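You operate a simulated robot arm through the tools that you are given. There is no shell and no other tool. Be economical: measure what you need, move in short steps, check, and stop when the job is done.

You run a simulated robot arm. Do the job below in one go: nothing can be reset, and whatever is moved stays where it is left.

JOB
Put the black ring from the top of the packing bench in the green crate.

Only the result counts: the job must be done as asked and must still hold three seconds after the hand-in. Knocking over, shifting, dropping, spilling or breaking anything else fails it.

ROBOT AND FRAMES
A 7-joint arm with a two-finger parallel gripper, fixed in place. Base frame: the origin is at the foot of the arm, x ahead of it, y to its left, z up; the work surface is at about z = -0.003. Readings come in m, degrees, newtons and seconds.
With the tool pointing down near the work surface it reaches from about 0.24 to 0.62 m from the base axis. Its first joint turns from -66.0 to 66.0 degrees. Payload 2.6 kg.
Tool frame: the origin (TCP) lies between the finger pads and is the grasp point; the fingertips stand 0.03 m ahead of it; z points along the fingers, y is the line along which they close. The gripper opens to 0.094 m. The fingers are 0.028 m wide and 0.01 m thick; the gripper's body (0.05 by 0.096 m) begins 0.055 m behind the TCP.
Orientation is told as [roll, pitch, yaw] about the base's x, y, z axes, in that order, counted from this pose: with the fingers straight down and closing along the base's y, the tool's x points along the base's -x, its y along +y and its z along -z.

CONTROLS
- The arm moves only by the tool drive_tool. Its argument "plan" is a list that holds one entry, the list of rows, each a list of 7 numbers: the gripper command, from -1 (fully open) to 1 (shut), values between in proportion, then the shift along the tool's x, y, z in m, then the turn, a rotation vector about the tool's x, y, z in degrees. In form: [[[gripper, dx, dy, dz, rx, ry, rz], ...]]. A call has 1 to 8 rows; each row shifts and turns the commanded pose from where the row before left it, along the tool's axes as they then stand. Rows are played at 5 a second. More than 0.05 m and 8.6 degrees between two rows, or a gripper value outside its range, and nothing of the call is played. Where a pose cannot be reached the arm comes as near as it can. A force on the tool above 40 N (or 10 N above the force at the start of the call, whichever is more), or a blocked arm, ends the call early, and 0.2 s more pass. Each finger travels about 0.072 m/s and halts on what it meets, pressing with about 41 N; the grip force reading is that of the motor and also rises with nothing between the fingers. The clock runs only during rows and for 0.2 s after the last one: add rows that do not move to give the fingers time. It gives the time, the measured TCP pose, the force on the tool (base axes), the opening and the grip force at its end, in the units of the frame above (readings bear some noise), and new pictures: "views" is both (left out), scene, wrist or none.
- Cameras (640 x 400 px; columns grow to the right, rows downward): "scene" is fixed at [0.0453, 0.4428, 0.5691]; the picture's right is [-0.66, -0.75, 0.00], its down [-0.40, 0.35, -0.85] and it looks along [0.64, -0.56, -0.53] (base axes); focal length 360 px, centre (320, 200). "wrist" rides on the gripper at [0.076, 0.014, -0.102] in the tool frame; the picture's right is [-0.18, 0.98, 0.00], its down [-0.75, -0.14, -0.64] and it looks along [-0.63, -0.12, 0.77] (tool axes); focal length 243 px, centre (320, 200). There is no depth. A picture from a camera that has moved, and an enlarged one, comes with that camera's place and axes in the base frame and with its lens.
- inspect(camera, box): a new picture of the part [left, top, right, bottom] of that camera's present view, enlarged. No time passes.
- job_done(): hands the job in; it is judged then, once.

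Go step by step. Nothing tells you positions but the pictures and the camera data: compare them with the known pose of the tool, close in by small moves and look again before you grip or let go. The budget is 90 turns and 170 pictures, counting those below and the enlarged ones. Unless the task says otherwise, let go and move clear before handing in, and close with one line.

The tools are called after "Emit:" as name(argument=value, ...) on one line, values as JSON. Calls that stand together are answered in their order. drive_tool: Moves the arm, as the interface text tells. Its arguments: {"type":"object","properties":{"plan":{"type":"array"},"views":{"type":"string","enum":["both","scene","wrist","none"]}},"required":["plan"]} The other tools are called the same way: inspect (camera, box) takes an enlarged picture of a part of a camera's view; job_done () hands the job in.

At the start:

```text
time: 0.0
position: [0.3322, -0.0764, 0.3533]
orientation: [-0.1, 0.1, 0.0]
ft_force: [-0.3, 0.1, 0.5]
grip_width: 0.0941
finger_force: 0.0
```

scene: 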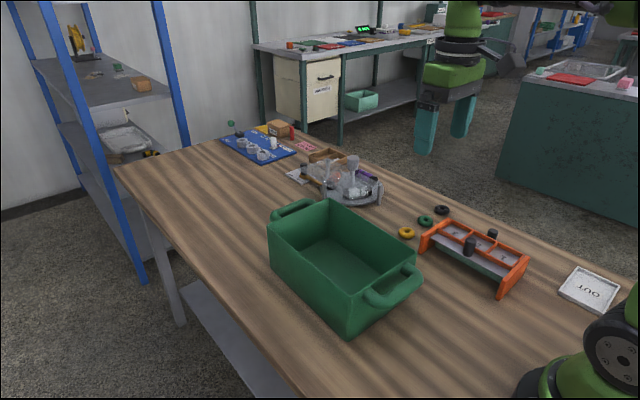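
wrist: 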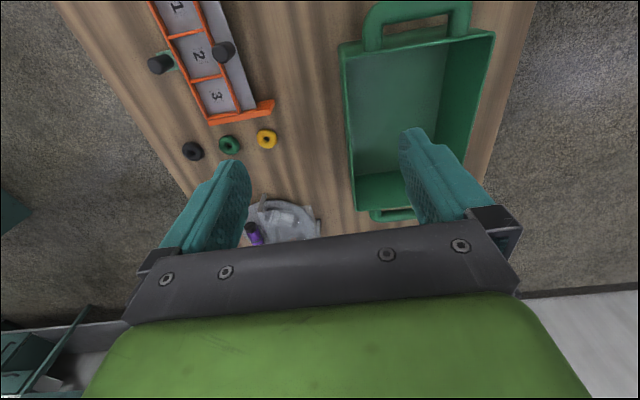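

The black ring looks to be at roughly (0.456, -0.373), next to a green and a yellow one, with the green crate in front. I'll enlarge both views to be sure.

Emit:
inspect(camera="scene", box=[380, 180, 540, 280])

Emit:
inspect(camera="wrist", box=[140, 90, 300, 190])

Emit:
inspect(camera="scene", box=[250, 180, 430, 340])

```text
4.00 times, centred on (460, 230) of scene
camera zoom: at [0.0453, 0.4428, 0.5691], right [-0.66, -0.75, 0.0], down [-0.4, 0.35, -0.85], along [0.64, -0.56, -0.53], focal length 1442 px, centre (-240, 80)
```

zoom: 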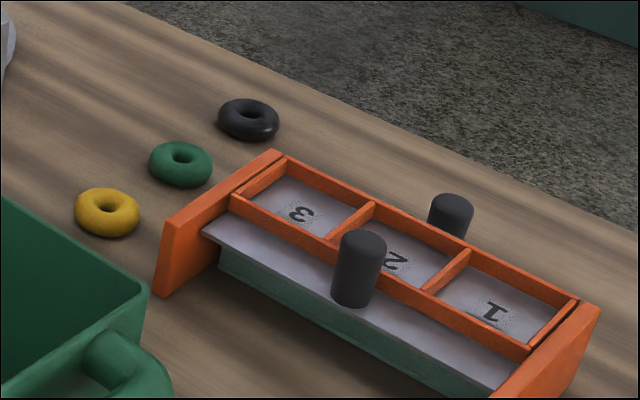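

```text
4.00 times, centred on (220, 140) of wrist
camera zoom: at [0.2557, -0.0623, 0.4559], right [0.18, 0.98, 0.0], down [0.75, -0.14, 0.64], along [0.63, -0.12, -0.77], focal length 970 px, centre (720, 440)
```

zoom: 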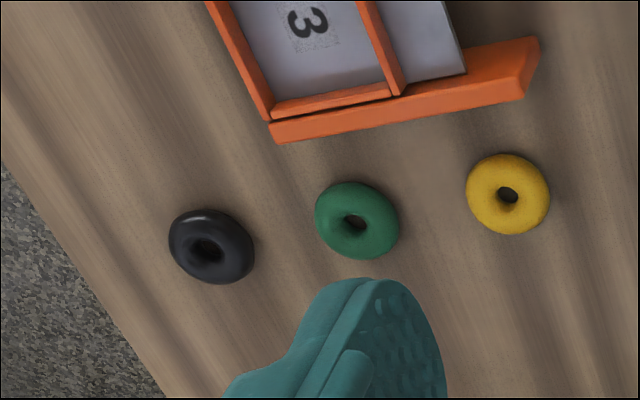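

```text
2.50 times, centred on (340, 260) of scene
camera zoom: at [0.0453, 0.4428, 0.5691], right [-0.66, -0.75, 0.0], down [-0.4, 0.35, -0.85], along [0.64, -0.56, -0.53], focal length 901 px, centre (270, 50)
```

zoom: 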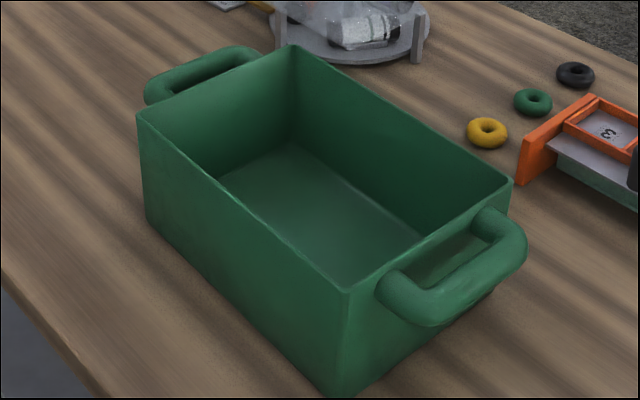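

The black ring is about 0.043 m across at (0.453, -0.370). The crate opening spans about x 0.33–0.595 and y -0.06–0.117, with the rim near z 0.11. I'll move over the ring at height first.

Emit:
drive_tool(plan=[[[-0.4, -0.0151, -0.0367, 0, 0, 0, 0], [-0.4, -0.0151, -0.0367, 0, 0, 0, 0], [-0.4, -0.0151, -0.0367, 0, 0, 0, 0], [-0.4, -0.0151, -0.0367, 0, 0, 0, 0], [-0.4, -0.0151, -0.0367, 0, 0, 0, 0], [-0.4, -0.0151, -0.0367, 0, 0, 0, 0], [-0.4, -0.0151, -0.0367, 0, 0, 0, 0], [-0.4, -0.0151, -0.0367, 0, 0, 0, 0]]], views="none")

Emit:
drive_tool(plan=[[[-0.4, 0, 0, 0.045, 0, 0, 0], [-0.4, 0, 0, 0.045, 0, 0, 0], [-0.4, 0, 0, 0.045, 0, 0, 0], [-0.4, 0, 0, 0.045, 0, 0, 0], [-0.4, 0, 0, 0.03, 0, 0, 0], [-0.4, 0, 0, 0, 0, 0, 0]]])

```text
time: 1.8
position: [0.4272, -0.3043, 0.3519]
orientation: [-0.1, -0.1, 0.0]
ft_force: [0.4, -0.2, 0.1]
grip_width: 0.0658
finger_force: 0.0
out of reach, approached as far as the arm can: row 7, 8
```

```text
time: 3.2
position: [0.4256, -0.3033, 0.1397]
orientation: [0.1, 0.0, 0.1]
ft_force: [0.2, 0.8, -0.6]
grip_width: 0.0659
finger_force: 0.1
camera wrist: at [0.3476, -0.2903, 0.243], right [0.18, 0.98, 0.0], down [0.75, -0.14, 0.64], along [0.63, -0.12, -0.77], focal length 243 px, centre (320, 200)
```

scene: 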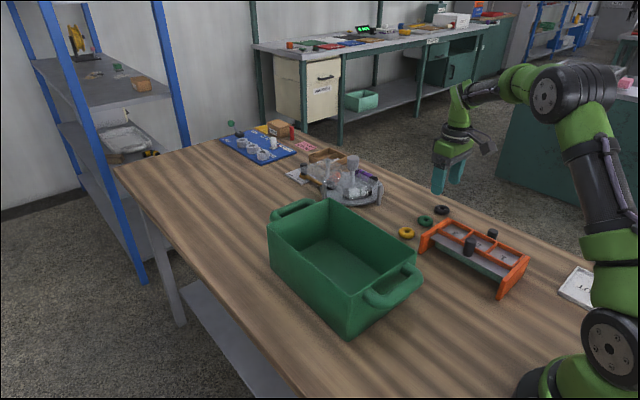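
wrist: 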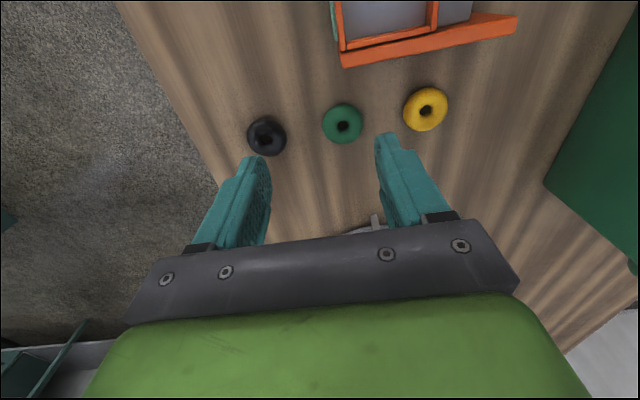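

The ring measures (0.449, -0.368) from here, and the arm is low enough to reach it. I'll move over it at z about 0.10.

Emit:
drive_tool(plan=[[[-0.4, -0.008, -0.022, 0.01, 0, 0, 0], [-0.4, -0.008, -0.022, 0.01, 0, 0, 0], [-0.4, -0.008, -0.021, 0.01, 0, 0, 0], [-0.4, 0, 0, 0.01, 0, 0, 0], [-0.4, 0, 0, 0, 0, 0, 0]]])

```text
time: 4.4
position: [0.4489, -0.3691, 0.1022]
orientation: [0.0, 0.0, 0.0]
ft_force: [0.4, 0.6, -0.4]
grip_width: 0.0657
finger_force: 0.1
camera wrist: at [0.3723, -0.3556, 0.204], right [0.18, 0.98, 0.0], down [0.75, -0.14, 0.64], along [0.63, -0.12, -0.77], focal length 243 px, centre (320, 200)
```

scene: 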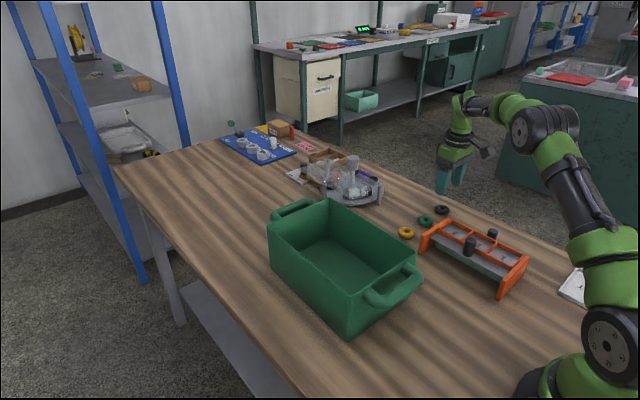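
wrist: 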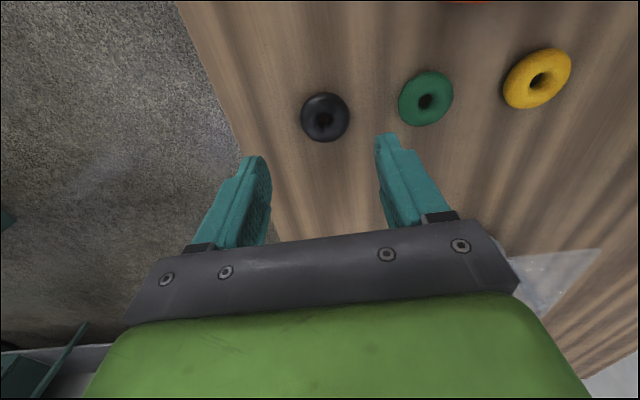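

The ring is at (0.448, -0.366), so the tool needs about 3 mm in +y. I'll apply that and go down.

Emit:
drive_tool(plan=[[[-0.4, 0.0005, 0.0025, 0.02, 0, 0, 0], [-0.4, 0, 0, 0.02, 0, 0, 0], [-0.4, 0, 0, 0.015, 0, 0, 0], [-0.4, 0, 0, 0, 0, 0, 0]]])

```text
time: 5.4
position: [0.4499, -0.3665, 0.0474]
orientation: [-0.1, 0.0, -0.1]
ft_force: [0.6, 0.1, 0.6]
grip_width: 0.0656
finger_force: 0.1
camera wrist: at [0.3721, -0.3526, 0.1489], right [0.18, 0.98, 0.0], down [0.75, -0.14, 0.64], along [0.63, -0.12, -0.77], focal length 243 px, centre (320, 200)
```

scene: 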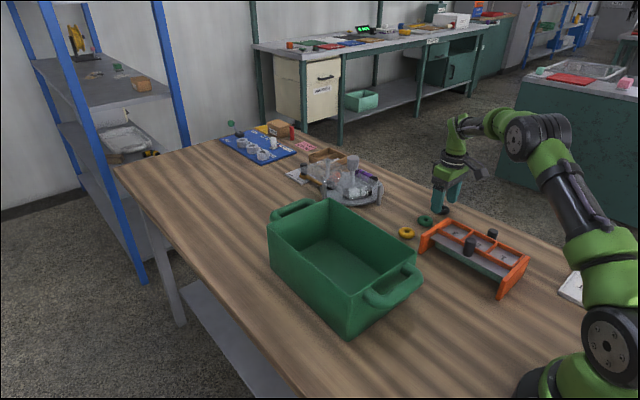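
wrist: 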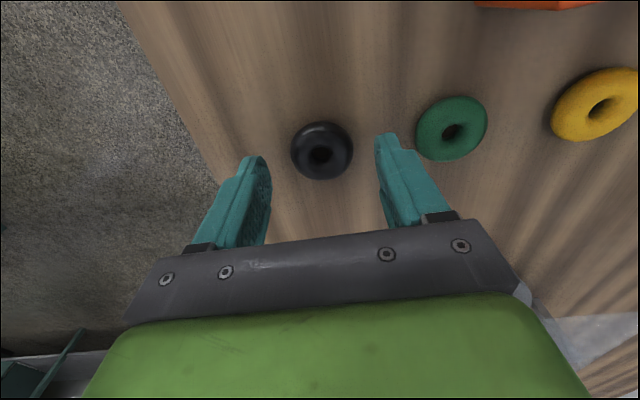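

It's centred, so I'll lower to the grasp height and close.

Emit:
drive_tool(plan=[[[-0.4, 0, 0, 0.01, 0, 0, 0], [-0.4, 0, 0, 0.006, 0, 0, 0], [-0.4, 0, 0, 0, 0, 0, 0], [0.5, 0, 0, 0, 0, 0, 0], [0.5, 0, 0, 0, 0, 0, 0], [0.5, 0, 0, 0, 0, 0, 0]]])

```text
time: 6.8
position: [0.4494, -0.3667, 0.0301]
orientation: [0.0, -0.1, 0.0]
ft_force: [-0.5, 0.1, 0.6]
grip_width: 0.0377
finger_force: 40.7
camera wrist: at [0.372, -0.3533, 0.1325], right [0.18, 0.98, 0.0], down [0.75, -0.14, 0.64], along [0.63, -0.12, -0.77], focal length 243 px, centre (320, 200)
```

scene: 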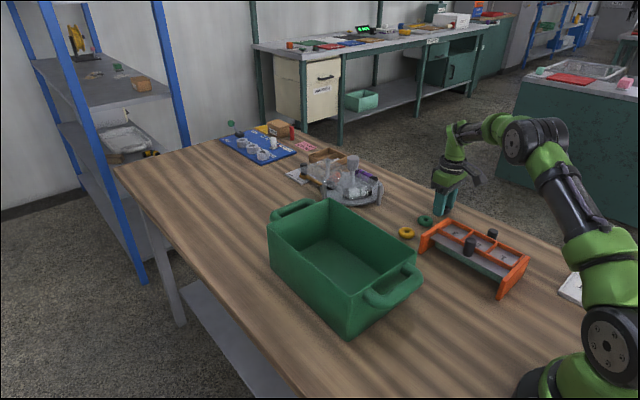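
wrist: 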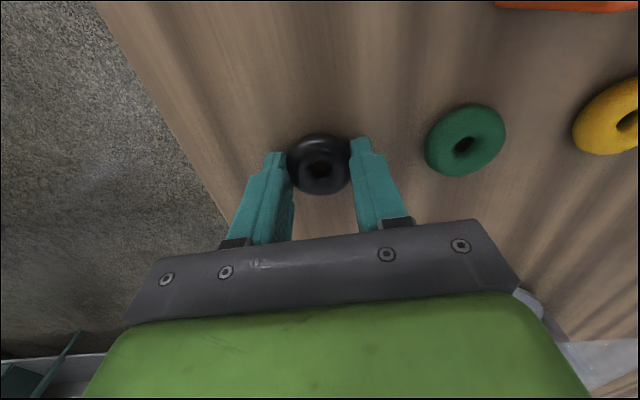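

The ring is held with a grip width of 0.038 m. I'll lift straight up and check.

Emit:
drive_tool(plan=[[[0.6, 0, 0, -0.02, 0, 0, 0], [0.6, 0, 0, -0.03, 0, 0, 0], [0.6, 0, 0, -0.03, 0, 0, 0], [0.6, 0, 0.02, -0.03, 0, 0, 0], [0.6, 0, 0.03, -0.03, 0, 0, 0], [0.6, 0, 0.03, -0.03, 0, 0, 0], [0.6, 0, 0, 0, 0, 0, 0]]])

```text
time: 8.4
position: [0.4492, -0.2861, 0.1995]
orientation: [0.1, 0.0, -0.1]
ft_force: [-1.4, 0.6, 0.4]
grip_width: 0.0374
finger_force: 41.1
camera wrist: at [0.3722, -0.2722, 0.3008], right [0.18, 0.98, 0.0], down [0.75, -0.14, 0.64], along [0.63, -0.12, -0.77], focal length 243 px, centre (320, 200)
```

scene: 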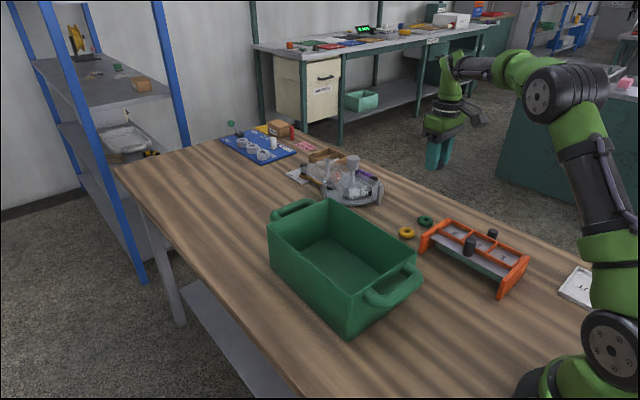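
wrist: 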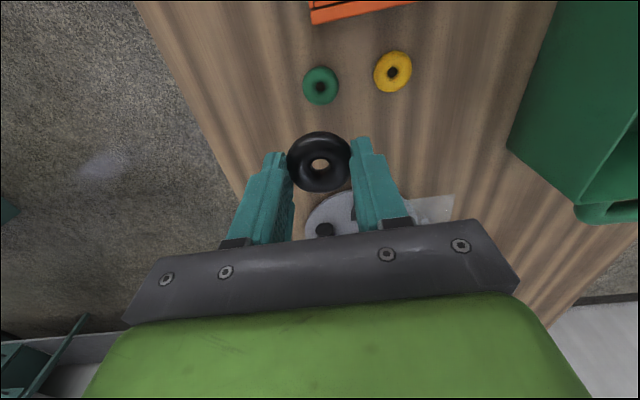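

The ring is secure and everything else is untouched. Next I'll carry it to above the crate centre at about (0.455, 0.03).

Emit:
drive_tool(plan=[[[0.6, -0.001, 0.0395, 0, 0, 0, 0], [0.6, -0.001, 0.0395, 0, 0, 0, 0], [0.6, -0.001, 0.0395, 0, 0, 0, 0], [0.6, -0.001, 0.0395, 0, 0, 0, 0], [0.6, -0.001, 0.0395, 0, 0, 0, 0], [0.6, -0.001, 0.0395, 0, 0, 0, 0], [0.6, 0, 0.0395, 0, 0, 0, 0], [0.6, 0, 0.0395, 0, 0, 0, 0]]])

```text
time: 10.2
position: [0.4538, 0.0295, 0.1982]
orientation: [-0.2, 0.0, 0.1]
ft_force: [0.1, 0.0, -1.5]
grip_width: 0.0377
finger_force: 40.8
camera wrist: at [0.3768, 0.043, 0.3012], right [0.18, 0.98, 0.0], down [0.75, -0.14, 0.64], along [0.63, -0.12, -0.77], focal length 243 px, centre (320, 200)
```

scene: 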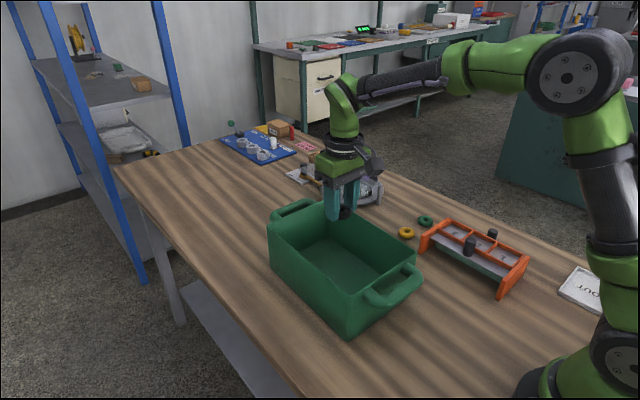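
wrist: 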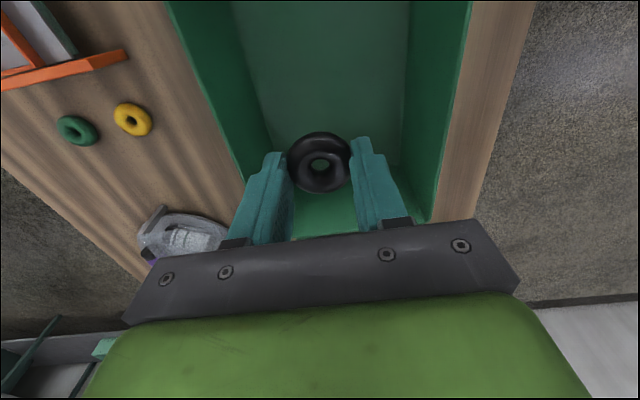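

The tool is centred over the crate interior. I'll lower the ring inside, to about z 0.045.

Emit:
drive_tool(plan=[[[0.6, 0, 0.002, 0.035, 0, 0, 0], [0.6, 0, 0, 0.035, 0, 0, 0], [0.6, 0, 0, 0.035, 0, 0, 0], [0.6, 0, 0, 0.025, 0, 0, 0], [0.6, 0, 0, 0.022, 0, 0, 0], [0.6, 0, 0, 0, 0, 0, 0]]])

```text
time: 11.6
position: [0.455, 0.0332, 0.0479]
orientation: [0.0, 0.0, 0.0]
ft_force: [0.3, 0.1, -1.2]
grip_width: 0.0376
finger_force: 41.3
camera wrist: at [0.3783, 0.0461, 0.1493], right [0.18, 0.98, 0.0], down [0.75, -0.14, 0.64], along [0.63, -0.12, -0.77], focal length 243 px, centre (320, 200)
```

scene: 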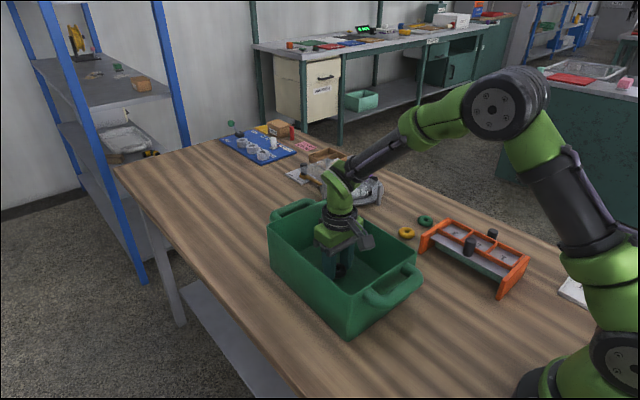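
wrist: 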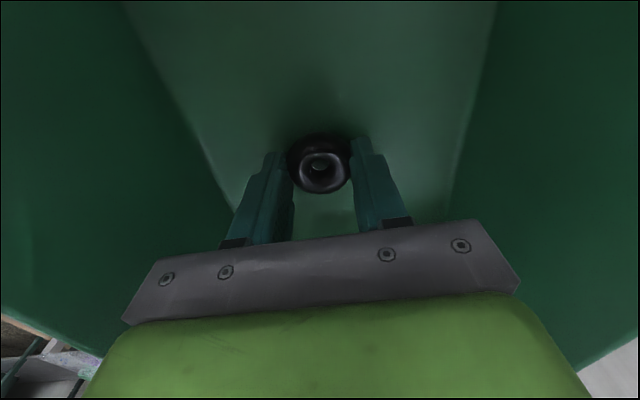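

The ring is inside, just above the floor. I'll lower a touch more, open modestly and rise.

Emit:
drive_tool(plan=[[[0.6, 0, 0, 0.007, 0, 0, 0], [0.6, 0, 0, 0, 0, 0, 0], [-0.35, 0, 0, 0, 0, 0, 0], [-0.35, 0, 0, 0, 0, 0, 0], [-0.35, 0, 0, 0, 0, 0, 0]]], views="wrist")

Emit:
drive_tool(plan=[[[-0.35, 0, 0, -0.02, 0, 0, 0], [-0.35, 0, 0, -0.04, 0, 0, 0], [-0.35, 0, 0, -0.04, 0, 0, 0], [-0.35, 0, 0, -0.045, 0, 0, 0], [-0.35, 0, 0, -0.045, 0, 0, 0], [-0.35, 0, 0, -0.03, 0, 0, 0], [-0.35, 0, 0, 0, 0, 0, 0]]])

```text
time: 12.8
position: [0.4551, 0.0324, 0.0404]
orientation: [0.0, 0.0, 0.0]
ft_force: [1.0, -0.7, 0.2]
grip_width: 0.0634
finger_force: 0.2
camera wrist: at [0.3783, 0.0462, 0.1427], right [0.18, 0.98, 0.0], down [0.75, -0.14, 0.64], along [0.63, -0.12, -0.77], focal length 243 px, centre (320, 200)
```

wrist: 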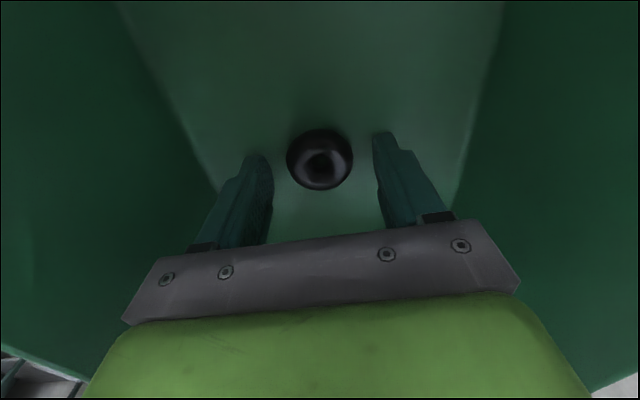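

```text
time: 14.4
position: [0.4563, 0.0324, 0.2614]
orientation: [0.0, 0.0, 0.0]
ft_force: [-0.1, -0.7, 0.0]
grip_width: 0.0634
finger_force: 0.0
camera wrist: at [0.3794, 0.046, 0.3639], right [0.18, 0.98, 0.0], down [0.75, -0.14, 0.64], along [0.63, -0.12, -0.77], focal length 243 px, centre (320, 200)
```

scene: 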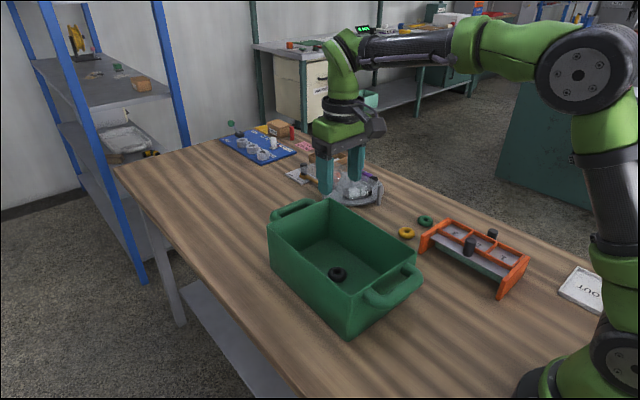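
wrist: 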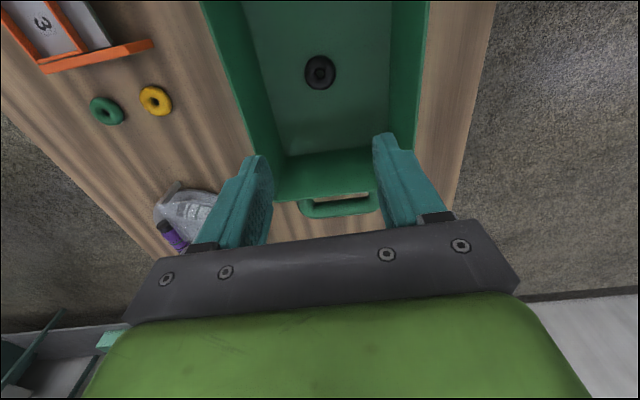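

The black ring lies flat on the crate floor, the gripper is clear, and nothing else has moved, so I'm handing in.

Emit:
job_done()

```text
The job is handed in.
```

The black ring is in the green crate, the arm is clear above it, and I saw nothing else on the bench move.
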